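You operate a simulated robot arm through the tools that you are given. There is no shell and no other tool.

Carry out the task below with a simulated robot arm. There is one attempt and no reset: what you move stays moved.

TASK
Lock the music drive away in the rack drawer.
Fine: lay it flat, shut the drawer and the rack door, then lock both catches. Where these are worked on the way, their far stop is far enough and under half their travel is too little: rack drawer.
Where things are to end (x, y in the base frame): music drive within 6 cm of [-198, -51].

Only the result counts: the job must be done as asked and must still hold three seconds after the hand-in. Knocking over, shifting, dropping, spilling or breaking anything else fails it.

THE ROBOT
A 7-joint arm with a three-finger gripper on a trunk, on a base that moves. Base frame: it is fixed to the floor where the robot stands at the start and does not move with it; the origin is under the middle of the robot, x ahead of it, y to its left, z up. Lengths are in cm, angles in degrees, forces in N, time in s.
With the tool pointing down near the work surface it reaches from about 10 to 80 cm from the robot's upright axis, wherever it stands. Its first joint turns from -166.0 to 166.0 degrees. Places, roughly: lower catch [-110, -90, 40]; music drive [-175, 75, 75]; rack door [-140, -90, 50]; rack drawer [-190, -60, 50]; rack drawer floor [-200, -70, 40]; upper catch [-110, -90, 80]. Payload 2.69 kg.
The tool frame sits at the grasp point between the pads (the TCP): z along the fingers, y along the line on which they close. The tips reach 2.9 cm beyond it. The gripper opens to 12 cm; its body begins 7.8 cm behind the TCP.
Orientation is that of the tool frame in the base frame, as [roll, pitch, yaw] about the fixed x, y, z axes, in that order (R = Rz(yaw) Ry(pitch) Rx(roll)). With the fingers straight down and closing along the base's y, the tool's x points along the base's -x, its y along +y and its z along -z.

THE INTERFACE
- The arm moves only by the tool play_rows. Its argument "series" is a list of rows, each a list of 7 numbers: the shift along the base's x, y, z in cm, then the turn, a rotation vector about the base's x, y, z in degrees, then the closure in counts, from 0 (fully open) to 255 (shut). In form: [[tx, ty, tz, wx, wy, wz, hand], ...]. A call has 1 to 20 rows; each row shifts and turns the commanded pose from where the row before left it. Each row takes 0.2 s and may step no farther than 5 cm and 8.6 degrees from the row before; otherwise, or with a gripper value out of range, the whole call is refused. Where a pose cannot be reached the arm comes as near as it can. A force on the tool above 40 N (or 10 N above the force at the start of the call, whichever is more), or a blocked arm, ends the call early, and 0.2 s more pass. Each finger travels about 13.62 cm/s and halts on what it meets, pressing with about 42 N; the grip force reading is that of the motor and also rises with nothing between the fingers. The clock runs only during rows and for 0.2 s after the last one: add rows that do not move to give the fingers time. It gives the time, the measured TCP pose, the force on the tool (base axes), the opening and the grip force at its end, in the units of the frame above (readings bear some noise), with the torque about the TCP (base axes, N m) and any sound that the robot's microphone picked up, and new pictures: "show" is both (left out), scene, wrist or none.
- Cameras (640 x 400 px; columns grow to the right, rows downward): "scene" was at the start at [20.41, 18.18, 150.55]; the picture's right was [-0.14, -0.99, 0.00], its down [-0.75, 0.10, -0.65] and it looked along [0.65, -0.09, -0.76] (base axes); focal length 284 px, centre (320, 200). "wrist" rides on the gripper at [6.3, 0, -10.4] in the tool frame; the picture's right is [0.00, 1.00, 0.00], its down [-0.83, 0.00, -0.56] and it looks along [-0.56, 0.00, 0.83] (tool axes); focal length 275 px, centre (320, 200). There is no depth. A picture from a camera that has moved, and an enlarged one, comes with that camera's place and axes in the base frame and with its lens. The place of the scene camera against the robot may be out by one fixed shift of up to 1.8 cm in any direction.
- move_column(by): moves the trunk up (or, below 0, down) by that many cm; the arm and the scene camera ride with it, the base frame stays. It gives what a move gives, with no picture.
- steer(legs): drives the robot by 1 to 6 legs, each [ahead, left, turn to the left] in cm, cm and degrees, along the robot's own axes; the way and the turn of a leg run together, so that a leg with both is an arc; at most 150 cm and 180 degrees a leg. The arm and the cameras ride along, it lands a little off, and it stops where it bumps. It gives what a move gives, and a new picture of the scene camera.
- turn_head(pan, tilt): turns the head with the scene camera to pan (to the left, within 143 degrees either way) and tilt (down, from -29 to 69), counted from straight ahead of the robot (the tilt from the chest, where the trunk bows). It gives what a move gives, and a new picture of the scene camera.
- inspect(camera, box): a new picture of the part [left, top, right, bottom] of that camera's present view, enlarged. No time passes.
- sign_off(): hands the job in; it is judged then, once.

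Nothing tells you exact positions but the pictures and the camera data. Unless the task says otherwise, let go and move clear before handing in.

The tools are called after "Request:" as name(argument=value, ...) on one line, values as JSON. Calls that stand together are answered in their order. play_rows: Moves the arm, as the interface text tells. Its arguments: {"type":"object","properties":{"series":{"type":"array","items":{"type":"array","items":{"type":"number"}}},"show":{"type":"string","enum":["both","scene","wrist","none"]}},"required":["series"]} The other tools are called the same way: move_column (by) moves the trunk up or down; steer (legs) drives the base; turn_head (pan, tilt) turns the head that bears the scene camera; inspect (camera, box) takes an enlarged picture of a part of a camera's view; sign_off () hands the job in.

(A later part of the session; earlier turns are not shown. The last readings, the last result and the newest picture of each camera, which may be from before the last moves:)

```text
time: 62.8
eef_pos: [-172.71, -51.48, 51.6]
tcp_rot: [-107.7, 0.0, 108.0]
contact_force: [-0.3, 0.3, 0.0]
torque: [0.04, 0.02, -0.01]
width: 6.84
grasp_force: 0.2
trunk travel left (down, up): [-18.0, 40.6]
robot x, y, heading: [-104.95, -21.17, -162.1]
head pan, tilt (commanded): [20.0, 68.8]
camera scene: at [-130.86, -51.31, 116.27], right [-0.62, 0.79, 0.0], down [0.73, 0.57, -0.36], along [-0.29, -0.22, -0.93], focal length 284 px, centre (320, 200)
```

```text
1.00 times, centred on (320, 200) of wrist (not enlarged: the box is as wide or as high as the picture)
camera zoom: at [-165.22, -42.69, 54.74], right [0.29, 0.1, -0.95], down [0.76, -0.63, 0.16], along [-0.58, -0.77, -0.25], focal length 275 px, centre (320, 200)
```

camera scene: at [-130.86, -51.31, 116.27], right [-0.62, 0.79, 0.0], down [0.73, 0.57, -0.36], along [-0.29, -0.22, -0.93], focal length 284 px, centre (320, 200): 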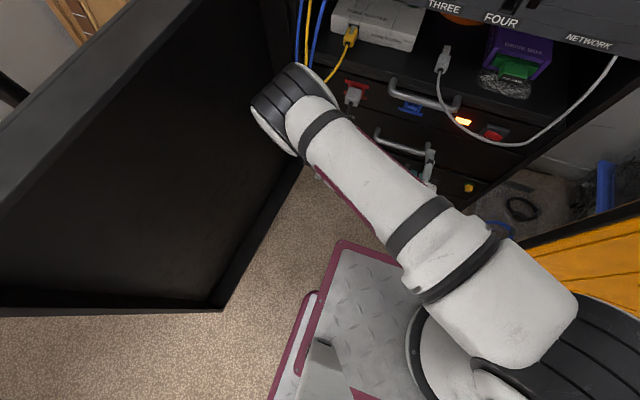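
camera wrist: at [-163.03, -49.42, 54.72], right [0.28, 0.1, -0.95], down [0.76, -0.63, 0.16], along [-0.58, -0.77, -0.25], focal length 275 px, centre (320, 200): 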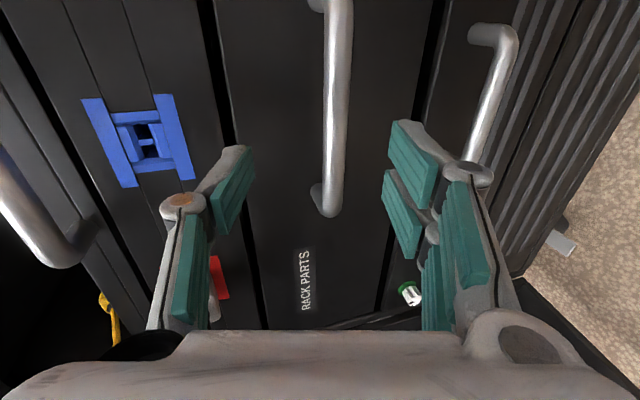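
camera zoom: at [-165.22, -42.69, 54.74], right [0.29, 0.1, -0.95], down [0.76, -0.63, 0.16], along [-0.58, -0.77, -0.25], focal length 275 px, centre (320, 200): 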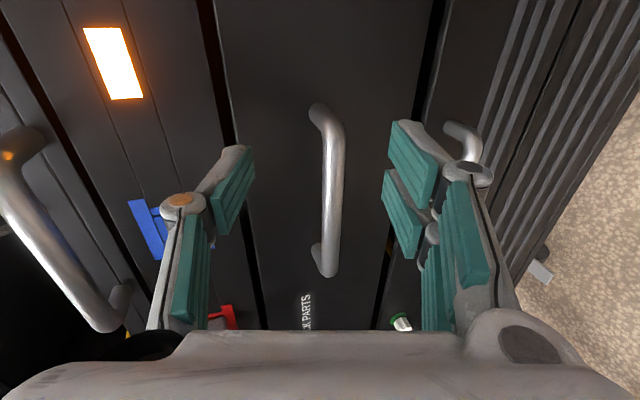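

The handle bar is now clear in the wrist view, about 6–7 cm ahead of the grasp point, centre near [-177, -59, 48.7]. I'll line up and move the fingers around it, then close.

Request:
play_rows(series=[[1.0, -2.3, -0.8, 0, 0, 0, 140], [-1.8, -0.6, -0.6, 0, 0, 0, 140], [-1.8, -0.6, -0.6, 0, 0, 0, 140], [-1.8, -0.6, -0.6, 0, 0, 0, 140]])

```text
time: 63.8
eef_pos: [-176.97, -55.82, 49.07]
tcp_rot: [-107.6, 0.0, 108.1]
contact_force: [-0.3, 0.0, 0.1]
torque: [0.01, -0.02, 0.0]
width: 5.41
grasp_force: 0.0
trunk travel left (down, up): [-18.0, 40.6]
robot x, y, heading: [-104.68, -20.99, -161.7]
head pan, tilt (commanded): [20.0, 68.8]
camera scene: at [-130.86, -51.31, 116.27], right [-0.62, 0.79, 0.0], down [0.73, 0.58, -0.36], along [-0.29, -0.22, -0.93], focal length 284 px, centre (320, 200)
camera wrist: at [-169.53, -46.87, 52.22], right [0.29, 0.1, -0.95], down [0.76, -0.63, 0.16], along [-0.58, -0.77, -0.25], focal length 275 px, centre (320, 200)
```

scene: 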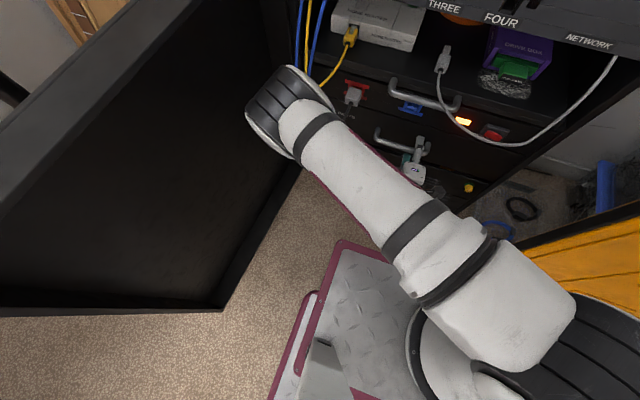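
wrist: 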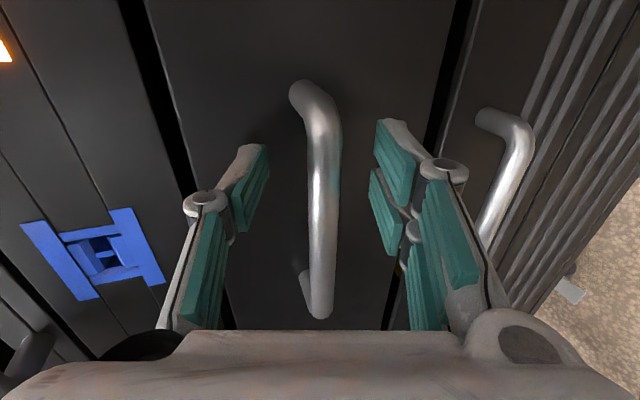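

The bar sits centred between the pads. I'll close on it.

Request:
play_rows(series=[[0, 0, 0, 0, 0, 0, 200], [0, 0, 0, 0, 0, 0, 255], [0, 0, 0, 0, 0, 0, 255]])

```text
time: 64.6
eef_pos: [-177.05, -55.79, 48.92]
tcp_rot: [-107.8, -0.1, 108.0]
contact_force: [1.5, 0.9, -14.4]
torque: [-0.03, -0.24, -0.24]
width: 1.53
grasp_force: 41.5
trunk travel left (down, up): [-18.0, 40.6]
robot x, y, heading: [-104.71, -21.08, -161.9]
head pan, tilt (commanded): [20.0, 68.8]
camera scene: at [-130.9, -51.33, 116.24], right [-0.62, 0.79, 0.0], down [0.73, 0.57, -0.36], along [-0.28, -0.22, -0.93], focal length 284 px, centre (320, 200)
camera wrist: at [-169.48, -46.85, 52.1], right [0.29, 0.1, -0.95], down [0.76, -0.63, 0.17], along [-0.58, -0.77, -0.26], focal length 275 px, centre (320, 200)
```

scene: 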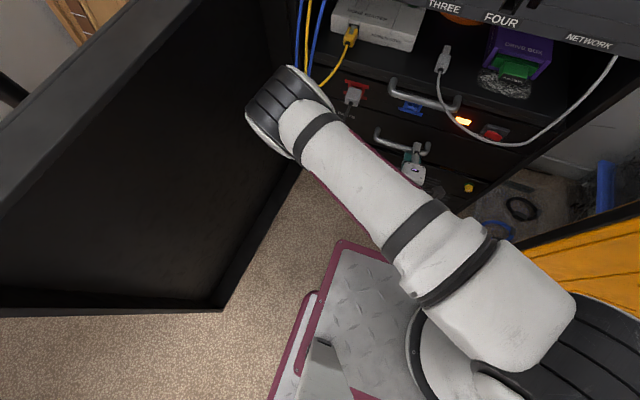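
wrist: 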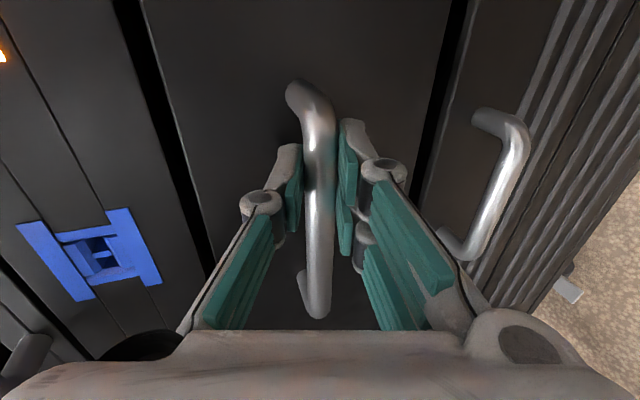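

Gripped (1.5 cm bar). I'll ease down slightly and pull gently along the rack's normal to feel the drawer.

Request:
play_rows(series=[[0.3, 0.1, -0.2, 0, 0, 0, 255], [0.7, 0.22, 0, 0, 0, 0, 255], [0.9, 0.3, 0, 0, 0, 0, 255], [0.9, 0.3, 0, 0, 0, 0, 255]])

```text
time: 65.6
eef_pos: [-174.2, -54.95, 48.88]
tcp_rot: [-107.4, 0.0, 108.2]
contact_force: [1.3, -11.4, 2.6]
torque: [0.19, 0.07, -0.73]
width: 1.53
grasp_force: 40.8
trunk travel left (down, up): [-18.0, 40.6]
robot x, y, heading: [-105.2, -20.87, -161.8]
head pan, tilt (commanded): [20.0, 68.8]
camera scene: at [-130.85, -51.33, 116.27], right [-0.62, 0.79, 0.0], down [0.73, 0.58, -0.36], along [-0.29, -0.22, -0.93], focal length 284 px, centre (320, 200)
camera wrist: at [-166.74, -45.94, 52.02], right [0.28, 0.1, -0.95], down [0.76, -0.62, 0.16], along [-0.58, -0.78, -0.25], focal length 275 px, centre (320, 200)
```

scene: 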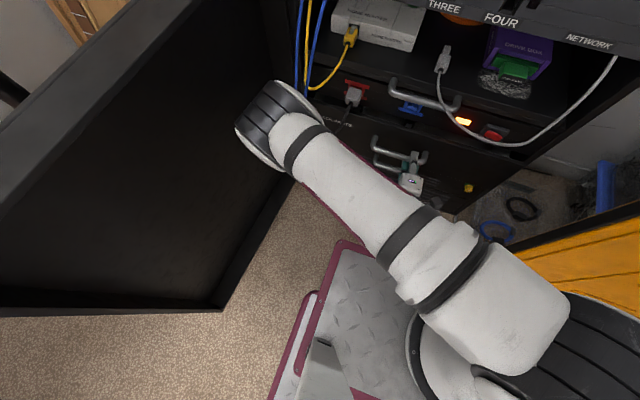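
wrist: 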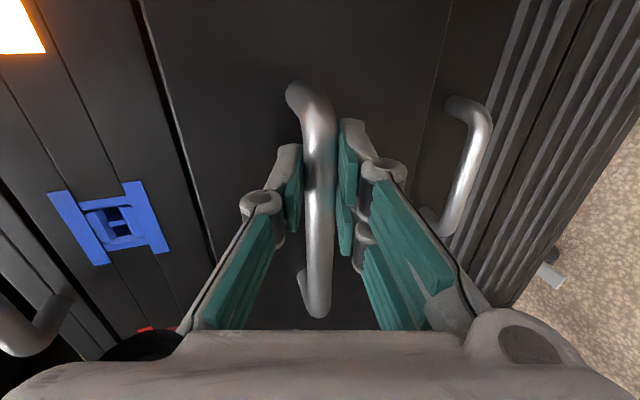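

The drawer slides (about 3 cm out); side load suggests the true normal is nearer 15°. I'll pull by backing the base in small steps so the elbow keeps clear of the door.

Request:
play_rows(series=[[0.1, -0.2, 0, 0, 0, 0, 255]], show="none")

Request:
steer(legs=[[-6, 0.4, 0]])

```text
time: 66.0
eef_pos: [-174.17, -54.64, 48.97]
tcp_rot: [-107.6, 0.0, 108.0]
contact_force: [0.3, -1.9, 7.0]
torque: [-0.58, -0.07, 1.17]
width: 1.53
grasp_force: 40.9
trunk travel left (down, up): [-18.0, 40.6]
robot x, y, heading: [-105.08, -21.38, -161.9]
head pan, tilt (commanded): [20.0, 68.8]
```

```text
time: 67.0
eef_pos: [-168.38, -52.99, 48.84]
tcp_rot: [-107.5, -0.2, 107.7]
contact_force: [-9.9, 24.2, 9.6]
torque: [-0.31, 0.06, -0.11]
width: 1.54
grasp_force: 41.0
trunk travel left (down, up): [-18.0, 40.6]
robot x, y, heading: [-98.97, -19.45, -162.0]
head pan, tilt (commanded): [20.0, 68.8]
camera scene: at [-124.95, -49.72, 116.28], right [-0.62, 0.79, 0.0], down [0.73, 0.57, -0.36], along [-0.29, -0.22, -0.93], focal length 284 px, centre (320, 200)
```

scene: 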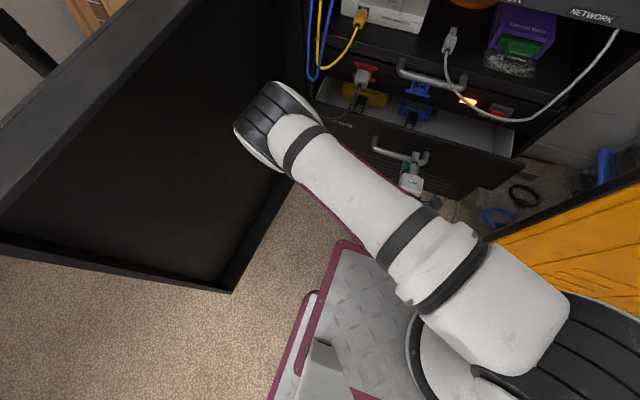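

The drawer is about 9 cm out, and blue and yellow items show inside. I'll relieve the side force and keep backing straight.

Request:
play_rows(series=[[-0.1, 0.3, 0.1, 0, 0, 0, 255]], show="none")

Request:
steer(legs=[[-7, 0, 0]])

```text
time: 67.4
eef_pos: [-168.33, -52.96, 48.92]
tcp_rot: [-107.6, 0.0, 107.9]
contact_force: [7.1, -15.9, 0.0]
torque: [0.09, 0.09, -0.89]
width: 1.5
grasp_force: 41.8
trunk travel left (down, up): [-18.0, 40.6]
robot x, y, heading: [-98.93, -19.51, -162.0]
head pan, tilt (commanded): [20.0, 68.8]
```

```text
time: 68.4
eef_pos: [-161.81, -50.72, 48.89]
tcp_rot: [-107.6, -0.2, 107.9]
contact_force: [6.6, -30.1, -1.9]
torque: [-0.56, -0.17, 0.41]
width: 1.53
grasp_force: 41.4
trunk travel left (down, up): [-18.0, 40.6]
robot x, y, heading: [-92.28, -17.42, -162.0]
head pan, tilt (commanded): [20.0, 68.8]
camera scene: at [-118.19, -47.63, 116.25], right [-0.62, 0.79, 0.0], down [0.73, 0.58, -0.36], along [-0.29, -0.22, -0.93], focal length 284 px, centre (320, 200)
```

scene: 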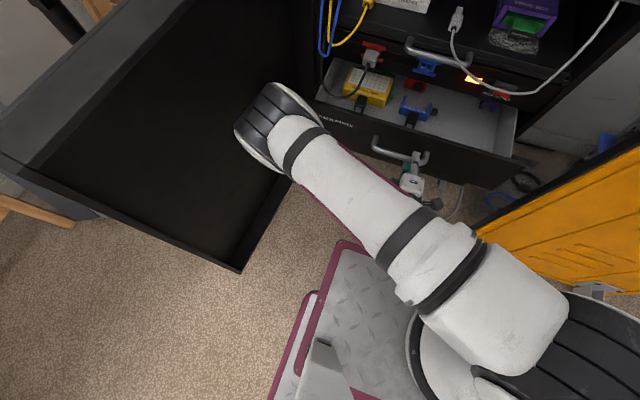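

The drawer is now 16 cm out. I'll relieve the side load and continue.

Request:
play_rows(series=[[0.06, -0.2, 0, 0, 0, 0, 255]], show="none")

Request:
steer(legs=[[-7, 0, 0]])

```text
time: 68.8
eef_pos: [-161.66, -50.62, 48.9]
tcp_rot: [-107.5, -0.1, 107.7]
contact_force: [-5.6, 11.3, 0.4]
torque: [-0.52, -0.18, 0.84]
width: 1.52
grasp_force: 41.7
trunk travel left (down, up): [-18.0, 40.6]
robot x, y, heading: [-92.53, -17.18, -161.7]
head pan, tilt (commanded): [20.0, 68.8]
```

```text
time: 69.8
eef_pos: [-154.83, -48.57, 48.89]
tcp_rot: [-107.6, -0.2, 107.8]
contact_force: [-8.8, 20.8, 0.5]
torque: [-0.13, 0.03, -0.52]
width: 1.53
grasp_force: 41.3
trunk travel left (down, up): [-18.0, 40.6]
robot x, y, heading: [-85.69, -15.03, -161.8]
head pan, tilt (commanded): [20.0, 68.8]
camera scene: at [-111.42, -45.34, 116.27], right [-0.62, 0.79, 0.0], down [0.73, 0.58, -0.36], along [-0.28, -0.22, -0.93], focal length 284 px, centre (320, 200)
```

scene: 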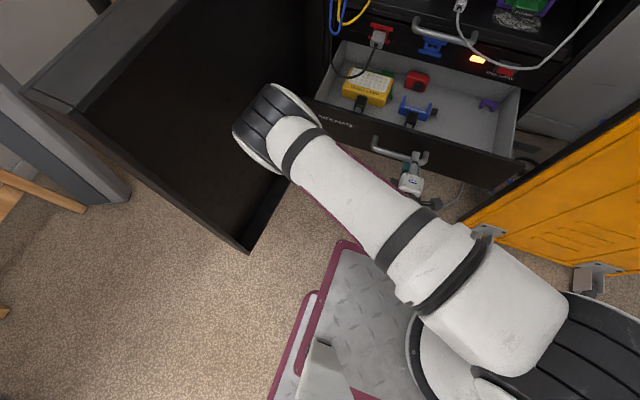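

About 23 cm out; the drawer holds a few parts, with a free area on the right. I'll continue towards the far stop.

Request:
play_rows(series=[[-0.05, 0.15, 0, 0, 0, 0, 255]], show="none")

Request:
steer(legs=[[-6, 0, 0]])

```text
time: 70.2
eef_pos: [-154.92, -48.49, 49.01]
tcp_rot: [-107.5, -0.1, 107.9]
contact_force: [5.2, -8.6, -1.5]
torque: [0.09, 0.01, -1.01]
width: 1.53
grasp_force: 40.9
trunk travel left (down, up): [-18.0, 40.6]
robot x, y, heading: [-85.31, -15.16, -161.9]
head pan, tilt (commanded): [20.0, 68.8]
```

```text
time: 71.2
eef_pos: [-149.35, -46.76, 48.9]
tcp_rot: [-107.4, -0.2, 107.9]
contact_force: [-18.7, -24.2, -7.4]
torque: [-0.1, -0.05, 0.26]
width: 1.54
grasp_force: 41.5
trunk travel left (down, up): [-18.0, 40.6]
robot x, y, heading: [-79.88, -12.74, -161.8]
head pan, tilt (commanded): [20.0, 68.8]
camera scene: at [-105.7, -43.53, 116.24], right [-0.62, 0.79, 0.0], down [0.73, 0.58, -0.36], along [-0.28, -0.22, -0.93], focal length 284 px, centre (320, 200)
```

scene: 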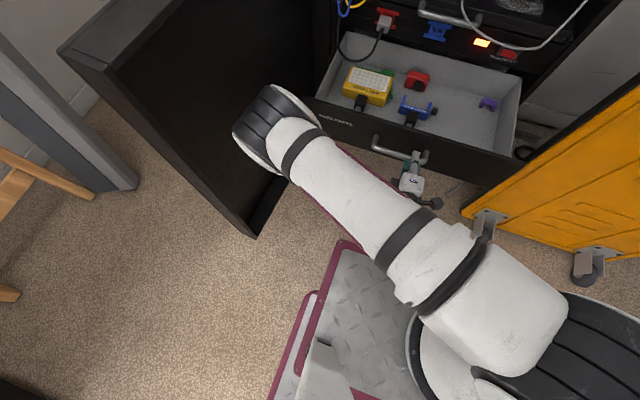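

It now resists (~25 N), so the far stop may be reached at ~29 cm. A tiny arm pull will tell.

Request:
play_rows(series=[[0.04, -0.12, 0.05, 0, 0, 0, 255], [0.3, 0.1, 0, 0, 0, 0, 255], [0.3, 0.1, 0, 0, 0, 0, 255]], show="none")

```text
time: 72.0
eef_pos: [-148.71, -46.73, 49.1]
tcp_rot: [-107.2, 0.0, 108.0]
contact_force: [-32.3, -5.3, -4.6]
torque: [-0.09, 0.06, -0.07]
width: 1.57
grasp_force: 41.4
trunk travel left (down, up): [-18.0, 40.6]
robot x, y, heading: [-79.82, -13.6, -162.0]
head pan, tilt (commanded): [20.0, 68.8]
```

That is the stop: the drawer is open about 29 cm. I'll release the handle and back the hand away.

Request:
play_rows(series=[[-0.4, -0.1, 0, 0, 0, 0, 255], [0, 0, 0, 0, 0, 0, 140], [0, 0, 0, 0, 0, 0, 140], [2.7, 0.9, 0.9, 0, 0, 0, 140], [3.5, 1.2, 1.2, 0, 0, 0, 140], [3.5, 1.2, 2, 0, 0, 0, 140]])

```text
time: 73.5
eef_pos: [-146.69, -45.49, 57.28]
tcp_rot: [-95.5, 1.0, 107.8]
contact_force: [-0.1, 0.0, 1.6]
torque: [-0.03, 0.03, -0.01]
width: 5.4
grasp_force: 0.1
trunk travel left (down, up): [-18.0, 40.6]
robot x, y, heading: [-79.79, -13.4, -161.8]
head pan, tilt (commanded): [20.0, 68.8]
stopped in row 6: the arm was blocked; the commanded pose is now the measured one
camera scene: at [-105.69, -43.48, 116.27], right [-0.62, 0.79, 0.0], down [0.73, 0.57, -0.36], along [-0.29, -0.22, -0.93], focal length 284 px, centre (320, 200)
camera wrist: at [-138.64, -36.4, 58.15], right [0.09, 0.02, -1.0], down [0.78, -0.62, 0.06], along [-0.62, -0.78, -0.07], focal length 275 px, centre (320, 200)
```

scene: 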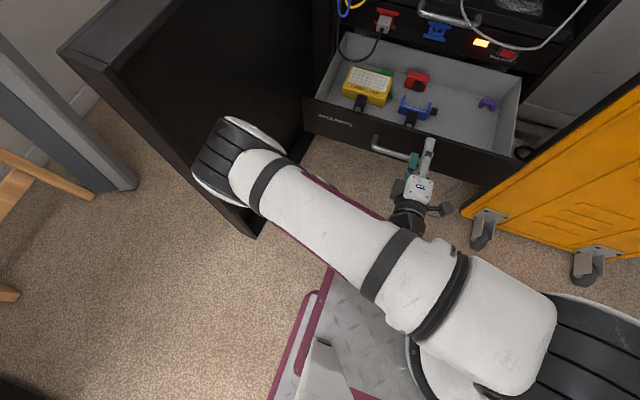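
wrist: 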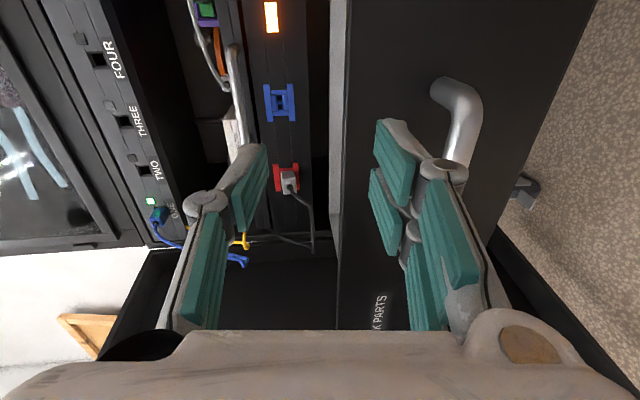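

The arm was blocked while retreating (elbow near the door), but the fingers are clear of the handle and the drawer is open. I'll back the base away to free the arm.

Request:
steer(legs=[[-14, 0, 0]])

Request:
turn_head(pan=10, tilt=50)

```text
time: 74.8
eef_pos: [-133.26, -41.07, 57.27]
tcp_rot: [-95.5, 0.9, 107.9]
contact_force: [-0.3, 0.6, 0.5]
torque: [0.03, -0.01, 0.02]
width: 5.41
grasp_force: 0.0
trunk travel left (down, up): [-18.0, 40.6]
robot x, y, heading: [-66.33, -8.69, -162.0]
head pan, tilt (commanded): [20.0, 68.8]
camera scene: at [-92.27, -39.12, 116.27], right [-0.62, 0.79, 0.0], down [0.73, 0.58, -0.36], along [-0.28, -0.22, -0.93], focal length 284 px, centre (320, 200)
```

scene: 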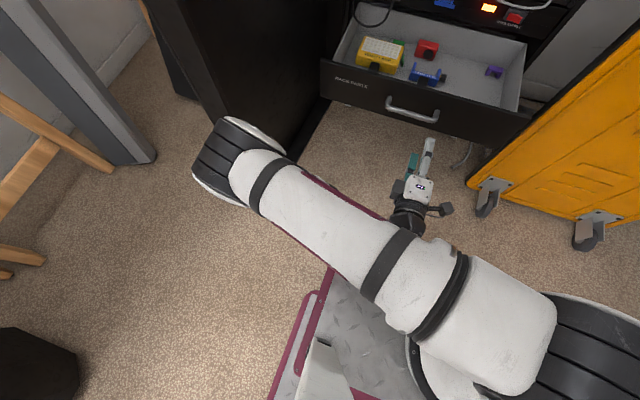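

```text
time: 75.7
eef_pos: [-133.18, -40.99, 57.29]
tcp_rot: [-95.5, 1.1, 107.9]
contact_force: [0.3, -0.3, -0.4]
torque: [0.02, 0.0, 0.03]
width: 5.41
grasp_force: 0.0
trunk travel left (down, up): [-18.0, 40.6]
robot x, y, heading: [-66.25, -8.87, -161.9]
head pan, tilt (commanded): [10.0, 50.0]
camera scene: at [-94.66, -39.3, 118.46], right [-0.47, 0.88, 0.0], down [0.68, 0.36, -0.64], along [-0.57, -0.3, -0.77], focal length 284 px, centre (320, 200)
```

scene: 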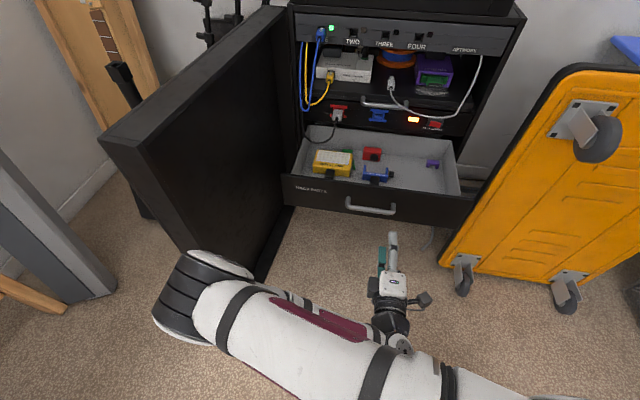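

Good view of the open drawer now. I'll zoom in to find the free spot.

Request:
inspect(camera="scene", box=[270, 100, 490, 230])

Request:
inspect(camera="wrist", box=[0, 0, 640, 400])

```text
2.91 times, centred on (380, 165) of scene
camera zoom: at [-94.66, -39.3, 118.46], right [-0.47, 0.88, 0.0], down [0.68, 0.36, -0.64], along [-0.57, -0.3, -0.77], focal length 826 px, centre (146, 302)
```

zoom: 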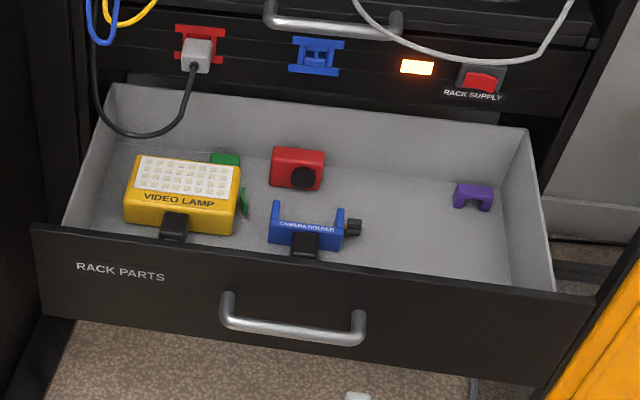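

```text
1.00 times, centred on (320, 200) of wrist (not enlarged: the box is as wide or as high as the picture)
camera zoom: at [-125.24, -32.06, 58.15], right [0.09, 0.02, -1.0], down [0.78, -0.62, 0.06], along [-0.62, -0.79, -0.07], focal length 275 px, centre (320, 200)
```

zoom: 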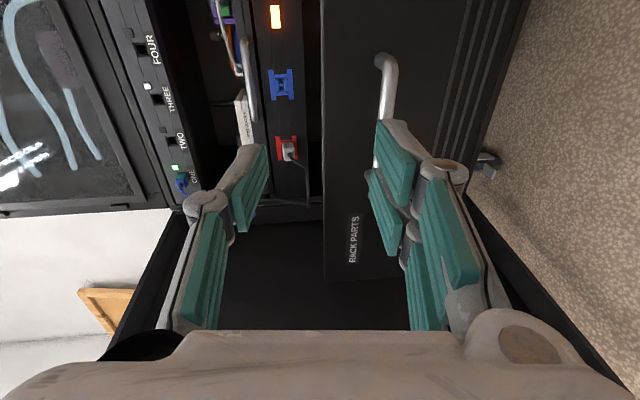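

Free spot in the drawer is on the right between the blue holder and the right wall, matching the target (about [-170, -42] while open). Now I'll raise the trunk some and point the tool down again for the pick.

Request:
move_column(by=14)

Request:
play_rows(series=[[1, 0, 1, 2.6, -8.0, 0, 140], [1, 0, 1, 2.6, -8.0, 0, 100], [1, 0, 1, 2.6, -8.0, 0, 50], [1, 0, 1, 2.6, -8.0, 0, 0], [1, 0, 1, 2.6, -8.0, 0, 0], [1, 0, 1, 2.6, -8.0, 0, 0], [1, 0, 1, 2.6, -8.0, 0, 0], [1, 0, 1, 2.6, -8.0, 0, 0], [1, 0, 1, 2.6, -8.0, 0, 0], [1, 0, 1, 2.6, -8.0, 0, 0]])

```text
time: 77.3
eef_pos: [-133.1, -41.09, 71.23]
tcp_rot: [-95.6, 0.9, 107.9]
contact_force: [-0.4, -0.5, 0.5]
torque: [-0.01, 0.02, 0.01]
width: 5.42
grasp_force: 0.0
trunk travel left (down, up): [-32.0, 26.6]
robot x, y, heading: [-66.44, -8.65, -162.0]
head pan, tilt (commanded): [10.0, 50.0]
```

```text
time: 79.5
eef_pos: [-124.8, -43.11, 79.47]
tcp_rot: [-179.6, 0.0, 107.1]
contact_force: [0.5, -0.8, 0.6]
torque: [0.02, 0.06, 0.0]
width: 12.0
grasp_force: 0.1
out of reach, approached as far as the arm can: row 3, 4
trunk travel left (down, up): [-32.0, 26.6]
robot x, y, heading: [-66.77, -8.79, -162.0]
head pan, tilt (commanded): [10.0, 50.0]
camera scene: at [-90.53, -38.01, 132.43], right [-0.47, 0.88, 0.0], down [0.68, 0.36, -0.64], along [-0.57, -0.3, -0.77], focal length 284 px, centre (320, 200)
camera wrist: at [-126.56, -37.26, 89.8], right [0.95, 0.3, -0.01], down [0.25, -0.79, 0.56], along [0.16, -0.53, -0.83], focal length 275 px, centre (320, 200)
```

scene: 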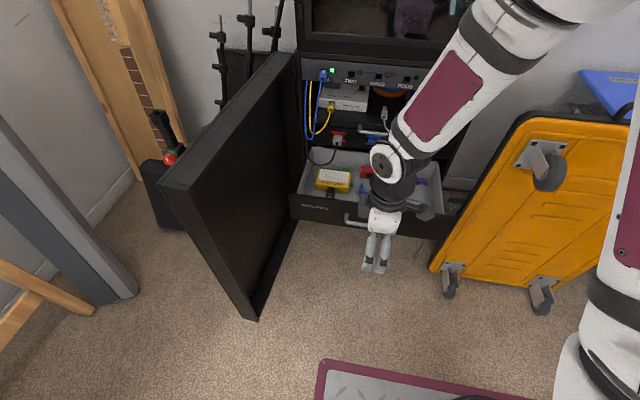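
wrist: 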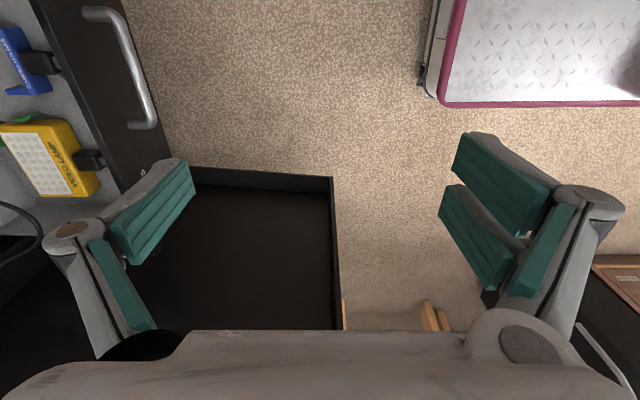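

Tool points down again, elbow now on the right. Before driving to the stack I'll retract the hand close to the robot, raise it, and turn its yaw to suit the drive.

Request:
play_rows(series=[[1.7, 2.6, 1.6, 0, 0, -6.9, 0], [1.7, 2.6, 1.6, 0, 0, -6.9, 0], [1.7, 2.6, 1.6, 0, 0, -6.9, 0], [1.7, 2.6, 1.6, 0, 0, -6.9, 0], [1.7, 2.6, 1.6, 0, 0, -6.9, 0], [1.7, 2.6, 1.6, 0, 0, -6.9, 0], [1.7, 2.6, 1.6, 0, 0, -6.9, 0], [1.7, 2.6, 1.6, 0, 0, -6.9, 0], [1.7, 2.6, 1.6, 0, 0, -6.9, 0]], show="scene")

```text
time: 81.5
eef_pos: [-117.47, -23.72, 98.12]
tcp_rot: [-179.8, -0.1, 44.7]
contact_force: [-0.7, 0.0, -0.6]
torque: [0.03, -0.02, -0.01]
width: 12.0
grasp_force: 0.0
out of reach, approached as far as the arm can: row 4, 5, 6, 7, 8, 9
trunk travel left (down, up): [-32.0, 26.6]
robot x, y, heading: [-66.44, -8.86, -161.8]
head pan, tilt (commanded): [10.0, 50.0]
camera scene: at [-90.61, -37.97, 132.43], right [-0.47, 0.88, 0.0], down [0.68, 0.36, -0.64], along [-0.57, -0.3, -0.77], focal length 284 px, centre (320, 200)
```

scene: 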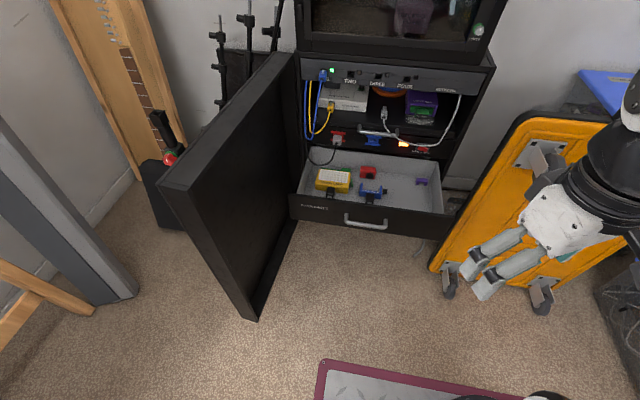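

The hand can't come nearer than this; I'll swing it to the robot's right instead, then turn the robot toward the stack.

Request:
play_rows(series=[[0.1, 4, 0, 0, 0, 0, 0], [0.1, 4, 0, 0, 0, 0, 0], [0.1, 4, 0, 0, 0, 0, 0], [0.1, 4, 0, 0, 0, 0, 0], [0.1, 4, 0, 0, 0, 0, 0]], show="none")

Request:
steer(legs=[[0, 0, -30]])

Request:
turn_head(pan=-20, tilt=45)

```text
time: 82.7
eef_pos: [-117.39, -3.44, 98.57]
tcp_rot: [-179.6, 0.0, 44.9]
contact_force: [0.5, 0.4, 0.1]
torque: [0.01, -0.02, 0.0]
width: 12.01
grasp_force: 0.1
out of reach, approached as far as the arm can: row 1
trunk travel left (down, up): [-32.0, 26.6]
robot x, y, heading: [-66.47, -8.8, -161.9]
head pan, tilt (commanded): [10.0, 50.0]
```

```text
time: 84.6
eef_pos: [-107.89, 21.16, 98.47]
tcp_rot: [-179.6, 0.1, 14.9]
contact_force: [0.1, -0.5, 0.2]
torque: [0.02, 0.0, -0.02]
width: 12.01
grasp_force: 0.0
trunk travel left (down, up): [-32.0, 26.6]
robot x, y, heading: [-66.22, -8.54, 168.2]
head pan, tilt (commanded): [10.0, 50.0]
camera scene: at [-101.99, -21.88, 132.44], right [0.03, 1.0, 0.0], down [0.77, -0.02, -0.64], along [-0.64, 0.02, -0.77], focal length 284 px, centre (320, 200)
```

scene: 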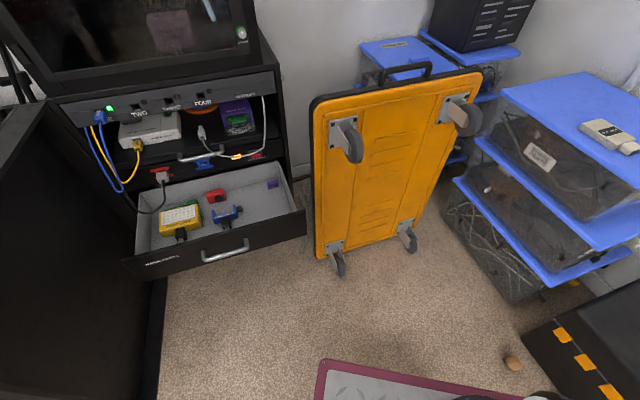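

```text
time: 85.5
eef_pos: [-107.93, 21.2, 98.48]
tcp_rot: [-179.6, 0.0, 14.9]
contact_force: [0.2, 1.3, -0.1]
torque: [0.02, 0.03, 0.02]
width: 11.99
grasp_force: 0.1
trunk travel left (down, up): [-32.0, 26.6]
robot x, y, heading: [-66.6, -8.78, 168.2]
head pan, tilt (commanded): [-20.0, 45.0]
camera scene: at [-101.21, -17.84, 133.13], right [0.53, 0.85, 0.0], down [0.6, -0.37, -0.71], along [-0.6, 0.37, -0.71], focal length 284 px, centre (320, 200)
```

scene: 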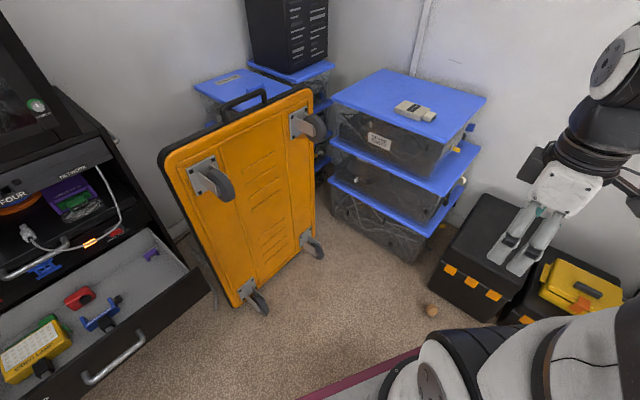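

Triangulating the drive from two views gives about [-168, 66, 80]. I'll zoom in to read its orientation and size.

Request:
inspect(camera="scene", box=[370, 80, 460, 140])

Request:
inspect(camera="scene", box=[380, 180, 520, 400])

```text
6.67 times, centred on (415, 110) of scene
camera zoom: at [-101.21, -17.84, 133.13], right [0.53, 0.85, 0.0], down [0.6, -0.37, -0.71], along [-0.6, 0.37, -0.71], focal length 1894 px, centre (-313, 800)
```

zoom: 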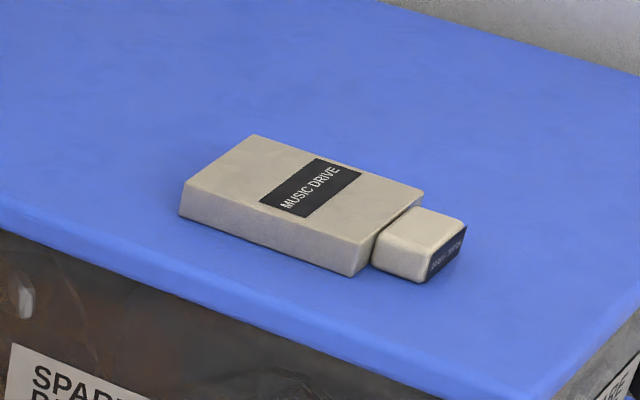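

```text
1.82 times, centred on (450, 290) of scene
camera zoom: at [-101.21, -17.84, 133.13], right [0.53, 0.85, 0.0], down [0.6, -0.37, -0.71], along [-0.6, 0.37, -0.71], focal length 516 px, centre (84, 36)
```

zoom: 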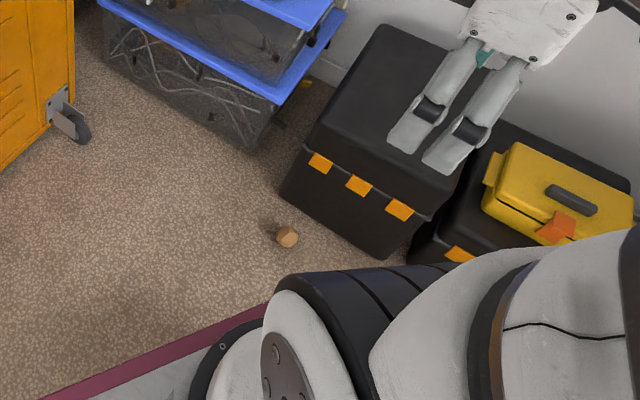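

Drive body is about 11 × 8 × 2 cm, long axis at ~16°, centre near [-170, 67], lid top near z 78. I'll drive in to reach it, keeping clear of the small ball on the floor at [-123, 57].

Request:
steer(legs=[[30, -8, 0], [18, -4, 0]])

```text
time: 88.7
eef_pos: [-152.32, 42.3, 98.56]
tcp_rot: [-179.6, 0.1, 15.2]
contact_force: [0.4, -0.3, -0.2]
torque: [-0.01, 0.03, -0.03]
width: 12.0
grasp_force: 0.1
trunk travel left (down, up): [-32.0, 26.6]
robot x, y, heading: [-110.63, 12.69, 168.6]
head pan, tilt (commanded): [-20.0, 45.0]
camera scene: at [-145.45, 3.26, 133.13], right [0.52, 0.85, 0.0], down [0.6, -0.37, -0.71], along [-0.6, 0.37, -0.71], focal length 284 px, centre (320, 200)
```

scene: 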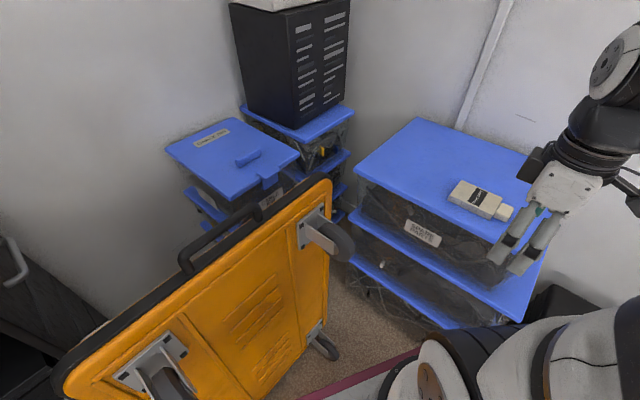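

The drive's position is confirmed near [-169.9, 66.4]. I'll move the open hand above it.

Request:
play_rows(series=[[-2.5, 3.45, -0.8, 0, 0, 0.1, 0], [-2.5, 3.45, -0.8, 0, 0, 0.1, 0], [-2.5, 3.45, -0.8, 0, 0, 0.1, 0], [-2.5, 3.45, -0.8, 0, 0, 0.1, 0], [-2.5, 3.45, -0.8, 0, 0, 0.1, 0], [-2.5, 3.45, -0.8, 0, 0, 0.1, 0], [-2.5, 3.45, -0.8, 0, 0, 0.1, 0]])

```text
time: 90.3
eef_pos: [-169.95, 66.43, 92.89]
tcp_rot: [-179.5, 0.1, 15.9]
contact_force: [0.5, -0.2, 0.8]
torque: [0.0, 0.01, 0.02]
width: 11.95
grasp_force: 0.1
trunk travel left (down, up): [-32.0, 26.6]
robot x, y, heading: [-110.91, 12.6, 168.5]
head pan, tilt (commanded): [-20.0, 45.0]
camera scene: at [-145.43, 3.23, 133.13], right [0.52, 0.85, 0.0], down [0.6, -0.37, -0.71], along [-0.6, 0.37, -0.71], focal length 284 px, centre (320, 200)
camera wrist: at [-163.77, 67.93, 103.34], right [0.28, -0.96, -0.01], down [-0.8, -0.24, 0.56], along [-0.54, -0.15, -0.83], focal length 275 px, centre (320, 200)
```

scene: 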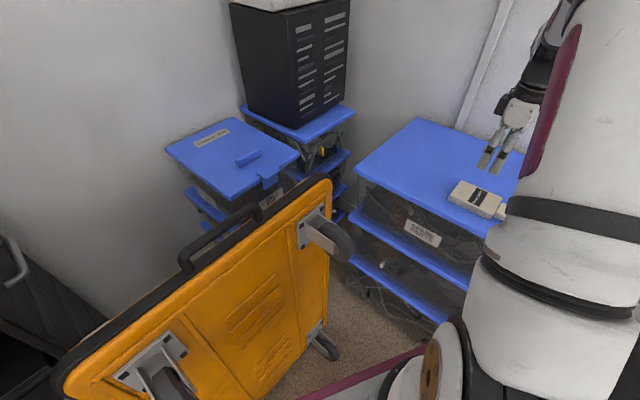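
wrist: 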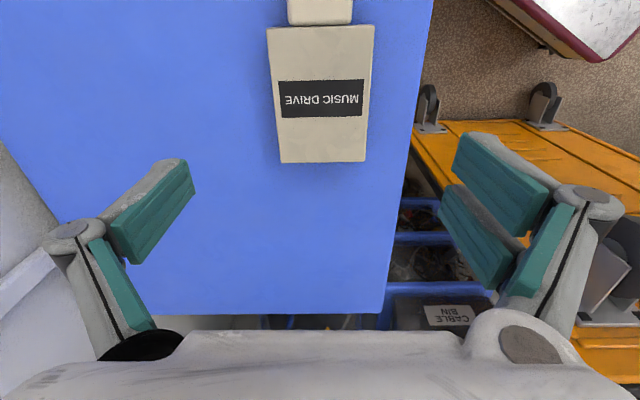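

The drive lies almost exactly below the grasp point. I'll make a small correction and descend part way.

Request:
play_rows(series=[[0.35, -0.15, -2, 0, 0, 1.8, 0], [0, 0, -3, 0, 0, 0, 0], [0, 0, -3, 0, 0, 0, 0], [0, 0, -1.5, 0, 0, 0, 0]], show="wrist")

```text
time: 91.3
eef_pos: [-169.23, 66.23, 83.37]
tcp_rot: [-179.6, 0.2, 17.7]
contact_force: [0.4, 0.2, 0.2]
torque: [-0.01, 0.03, 0.02]
width: 11.99
grasp_force: 0.0
trunk travel left (down, up): [-32.0, 26.6]
robot x, y, heading: [-110.38, 12.72, 168.5]
head pan, tilt (commanded): [-20.0, 45.0]
camera wrist: at [-163.28, 67.99, 93.78], right [0.31, -0.95, -0.01], down [-0.79, -0.26, 0.56], along [-0.53, -0.17, -0.83], focal length 275 px, centre (320, 200)
```

wrist: 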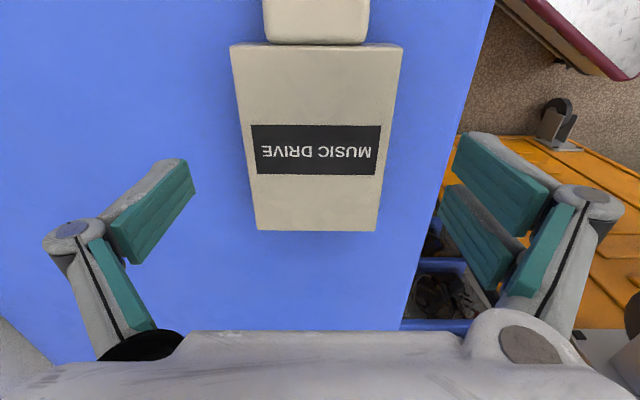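

Centred; drive top is at about z 80, lid about z 78. I'll descend until the tips are just over the lid and close.

Request:
play_rows(series=[[0, 0, -1.0, 0, 0, 0, 0], [-0.05, 0.2, -0.8, 0, 0, 0, 0], [0, 0, 0, 0, 0, 0, 70], [0, 0, 0, 0, 0, 0, 140], [0, 0, 0, 0, 0, 0, 200], [0, 0, 0, 0, 0, 0, 200]], show="wrist")

```text
time: 92.5
eef_pos: [-169.59, 66.47, 82.08]
tcp_rot: [-179.2, 0.2, 17.6]
contact_force: [2.1, -5.8, 23.2]
torque: [-0.47, -0.42, -0.02]
width: 2.92
grasp_force: 2.9
trunk travel left (down, up): [-32.0, 26.6]
robot x, y, heading: [-110.7, 11.78, 168.4]
head pan, tilt (commanded): [-20.0, 45.0]
stopped in row 5: the force on the tool passed its limit at 54 N (the readings are from after the stop); the commanded pose is now the measured one
camera wrist: at [-163.42, 68.2, 92.54], right [0.31, -0.95, -0.01], down [-0.79, -0.26, 0.56], along [-0.53, -0.16, -0.83], focal length 275 px, centre (320, 200)
```

wrist: 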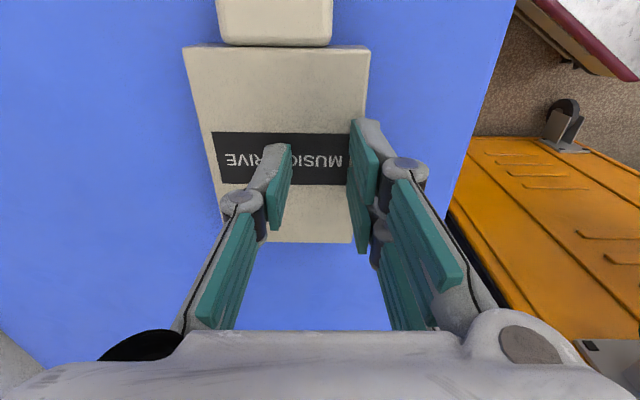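

The single finger rode up onto the drive's top, so the tips were too high at that opening. I'll lift off, open, and look again.

Request:
play_rows(series=[[0, 0, 0.8, 0, 0, 0, 200], [0, 0, 1.5, 0, 0, 0, 150], [0, 0, 2, 0, 0, 0, 60], [0, 0, 2, 0, 0, 0, 60], [0, 0, 0, 0, 0, 0, 60]])

```text
time: 93.7
eef_pos: [-169.78, 66.43, 88.17]
tcp_rot: [-179.4, 0.1, 17.7]
contact_force: [0.0, -0.2, -0.5]
torque: [0.01, 0.01, -0.01]
width: 9.19
grasp_force: 0.0
trunk travel left (down, up): [-32.0, 26.6]
robot x, y, heading: [-110.45, 12.44, 168.5]
head pan, tilt (commanded): [-20.0, 45.0]
camera scene: at [-145.45, 3.25, 133.12], right [0.52, 0.85, 0.0], down [0.6, -0.37, -0.71], along [-0.6, 0.37, -0.71], focal length 284 px, centre (320, 200)
camera wrist: at [-163.54, 68.18, 98.58], right [0.31, -0.95, -0.01], down [-0.79, -0.26, 0.56], along [-0.53, -0.16, -0.83], focal length 275 px, centre (320, 200)
```

scene: 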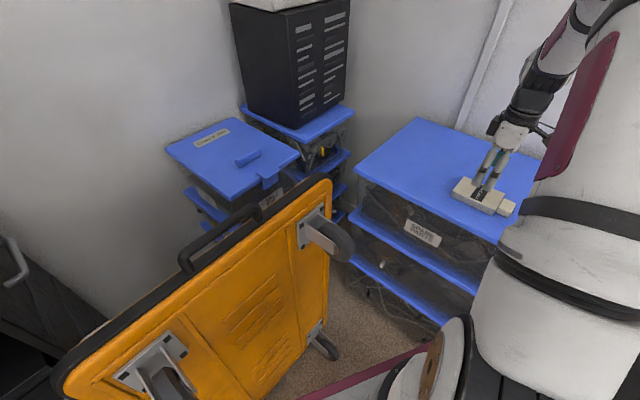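
wrist: 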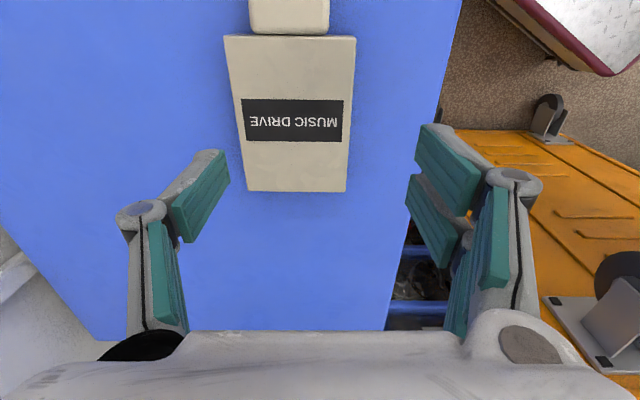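

The drive only slid about 1.8 cm sideways. I'll re-centre with the fingers pre-closed to 9 cm (where the tips reach lower) and descend to the lid.

Request:
play_rows(series=[[-0.54, 1.69, 0, 0, 0, 0, 60], [0, 0, -2.5, 0, 0, 0, 60], [0, 0, -2.0, 0, 0, 0, 60]], show="wrist")

```text
time: 94.5
eef_pos: [-170.04, 68.23, 83.73]
tcp_rot: [-179.3, 0.3, 17.8]
contact_force: [-0.7, 0.2, -0.9]
torque: [0.02, 0.02, 0.01]
width: 9.17
grasp_force: 0.1
trunk travel left (down, up): [-32.0, 26.6]
robot x, y, heading: [-110.78, 12.26, 168.7]
head pan, tilt (commanded): [-20.0, 45.0]
camera wrist: at [-164.02, 69.9, 94.12], right [0.31, -0.95, -0.01], down [-0.79, -0.26, 0.56], along [-0.53, -0.16, -0.83], focal length 275 px, centre (320, 200)
```

wrist: 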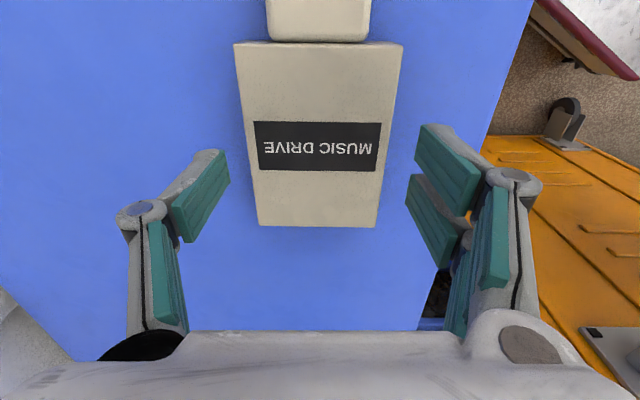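

Centred well. Descending to about z 80.9 in small steps.

Request:
play_rows(series=[[0, 0, -1.2, 0, 0, 0, 60], [0, 0, -1.0, 0, 0, 0, 60], [0, 0, -0.6, 0, 0, 0, 60]], show="wrist")

```text
time: 95.3
eef_pos: [-170.02, 68.1, 80.88]
tcp_rot: [-179.4, 0.1, 17.8]
contact_force: [-0.1, -0.7, 0.5]
torque: [0.03, 0.01, 0.02]
width: 9.18
grasp_force: 0.1
trunk travel left (down, up): [-32.0, 26.6]
robot x, y, heading: [-110.75, 12.45, 168.4]
head pan, tilt (commanded): [-20.0, 45.0]
camera wrist: at [-163.95, 69.8, 91.27], right [0.31, -0.95, -0.01], down [-0.79, -0.26, 0.56], along [-0.53, -0.16, -0.83], focal length 275 px, centre (320, 200)
```

wrist: 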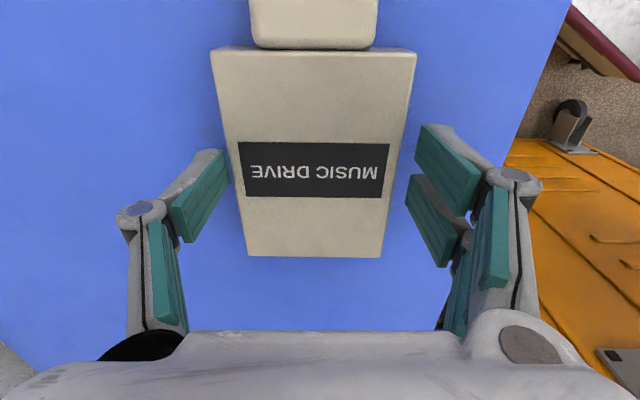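

The pads flank the drive. I'll close slowly.

Request:
play_rows(series=[[0, 0, 0, 0, 0, 0, 75], [0, 0, 0, 0, 0, 0, 90], [0, 0, 0, 0, 0, 0, 105]], show="wrist")

```text
time: 96.1
eef_pos: [-169.98, 68.12, 81.04]
tcp_rot: [-179.4, 0.1, 17.7]
contact_force: [-0.5, 0.7, 2.5]
torque: [-0.05, 0.08, 0.01]
width: 8.15
grasp_force: 41.8
trunk travel left (down, up): [-32.0, 26.6]
robot x, y, heading: [-110.59, 12.34, 168.5]
head pan, tilt (commanded): [-20.0, 45.0]
camera wrist: at [-163.96, 69.83, 91.32], right [0.31, -0.95, -0.01], down [-0.79, -0.26, 0.56], along [-0.53, -0.16, -0.83], focal length 275 px, centre (320, 200)
```

wrist: 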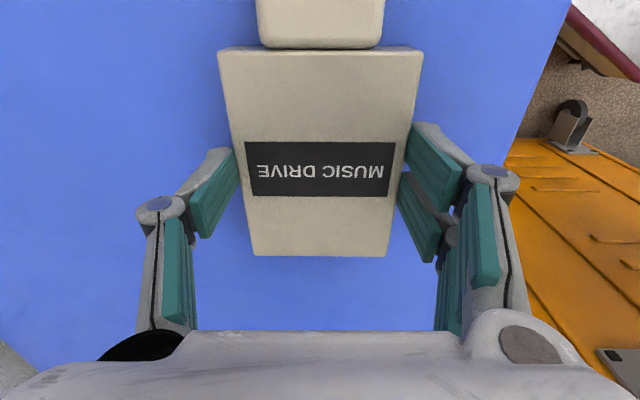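

Held at 8.15 cm with full grip. Lifting gently.

Request:
play_rows(series=[[0, 0, 0, 0, 0, 0, 150], [0, 0, 1, 0, 0, 0, 150], [0, 0, 2, 0, 0, 0, 150], [0, 0, 3, 0, 0, 0, 150], [0, 0, 3, 0, 0, 0, 150], [0, 0, 3, 0, 0, 0, 150]])

```text
time: 97.5
eef_pos: [-170.09, 68.37, 92.73]
tcp_rot: [-179.4, 0.1, 17.7]
contact_force: [-0.2, 0.5, -2.4]
torque: [-0.03, 0.04, -0.01]
width: 8.14
grasp_force: 42.4
trunk travel left (down, up): [-32.0, 26.6]
robot x, y, heading: [-110.9, 12.38, 168.2]
head pan, tilt (commanded): [-20.0, 45.0]
camera scene: at [-145.46, 3.27, 133.12], right [0.52, 0.85, 0.0], down [0.6, -0.37, -0.71], along [-0.6, 0.37, -0.71], focal length 284 px, centre (320, 200)
camera wrist: at [-163.96, 69.98, 103.18], right [0.31, -0.95, -0.01], down [-0.79, -0.26, 0.56], along [-0.53, -0.16, -0.83], focal length 275 px, centre (320, 200)
```

scene: 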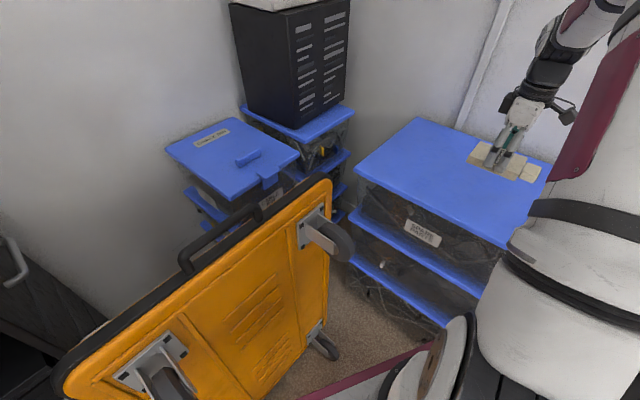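
wrist: 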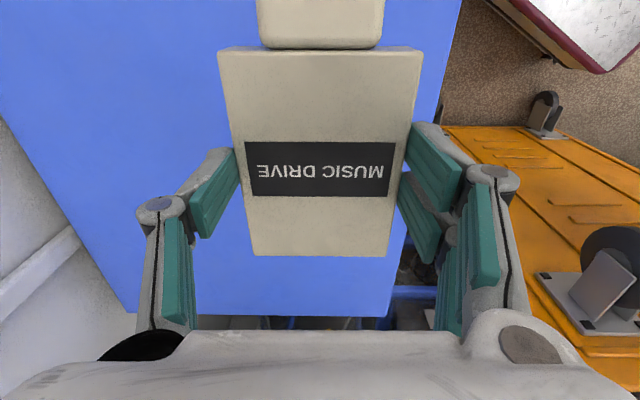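

The drive is securely lifted. I'll bring it back close to the robot, then back the base out.

Request:
play_rows(series=[[2.5, -3.6, 0.8, 0, 0, 0, 150], [2.5, -3.6, 0.8, 0, 0, 0, 150], [2.5, -3.6, 0.8, 0, 0, 0, 150], [2.5, -3.6, 0.8, 0, 0, 0, 150], [2.5, -3.6, 0.8, 0, 0, 0, 150], [2.5, -3.6, 0.8, 0, 0, 0, 150], [2.5, -3.6, 0.8, 0, 0, 0, 150]], show="wrist")

Request:
steer(legs=[[-44, 5, 0]])

```text
time: 99.1
eef_pos: [-152.63, 42.95, 98.75]
tcp_rot: [-179.5, 0.3, 17.7]
contact_force: [-1.2, 0.7, -2.6]
torque: [-0.05, -0.06, 0.02]
width: 8.15
grasp_force: 42.3
trunk travel left (down, up): [-32.0, 26.6]
robot x, y, heading: [-110.64, 12.41, 168.4]
head pan, tilt (commanded): [-20.0, 45.0]
camera wrist: at [-146.54, 44.65, 109.03], right [0.31, -0.95, -0.01], down [-0.79, -0.26, 0.56], along [-0.53, -0.16, -0.83], focal length 275 px, centre (320, 200)
```

wrist: 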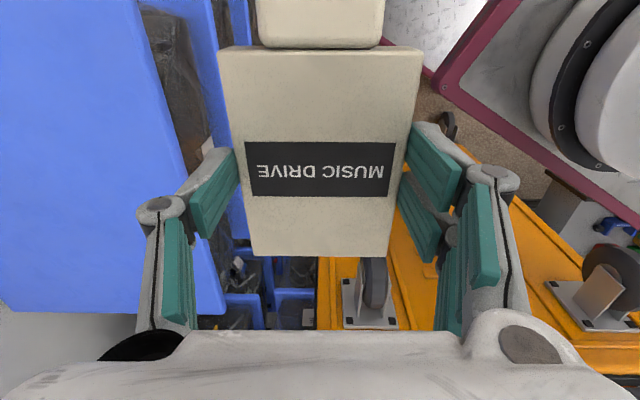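

```text
time: 101.8
eef_pos: [-110.49, 29.51, 98.73]
tcp_rot: [-179.4, 0.2, 17.5]
contact_force: [1.0, -0.2, -3.2]
torque: [-0.01, 0.02, -0.02]
width: 8.17
grasp_force: 41.7
trunk travel left (down, up): [-32.0, 26.6]
robot x, y, heading: [-68.59, -1.38, 168.2]
head pan, tilt (commanded): [-20.0, 45.0]
camera scene: at [-103.54, -10.34, 133.12], right [0.53, 0.85, 0.0], down [0.6, -0.37, -0.71], along [-0.6, 0.37, -0.71], focal length 284 px, centre (320, 200)
```

scene: 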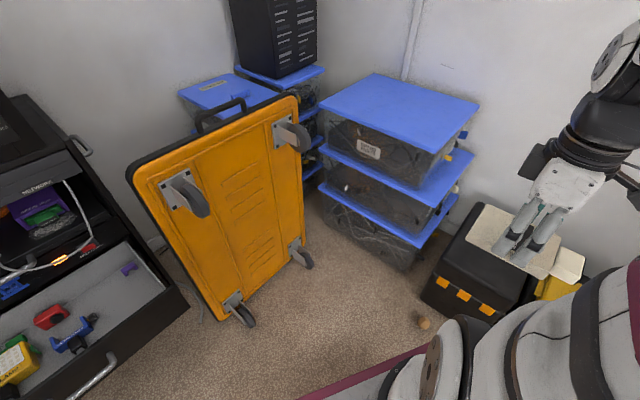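

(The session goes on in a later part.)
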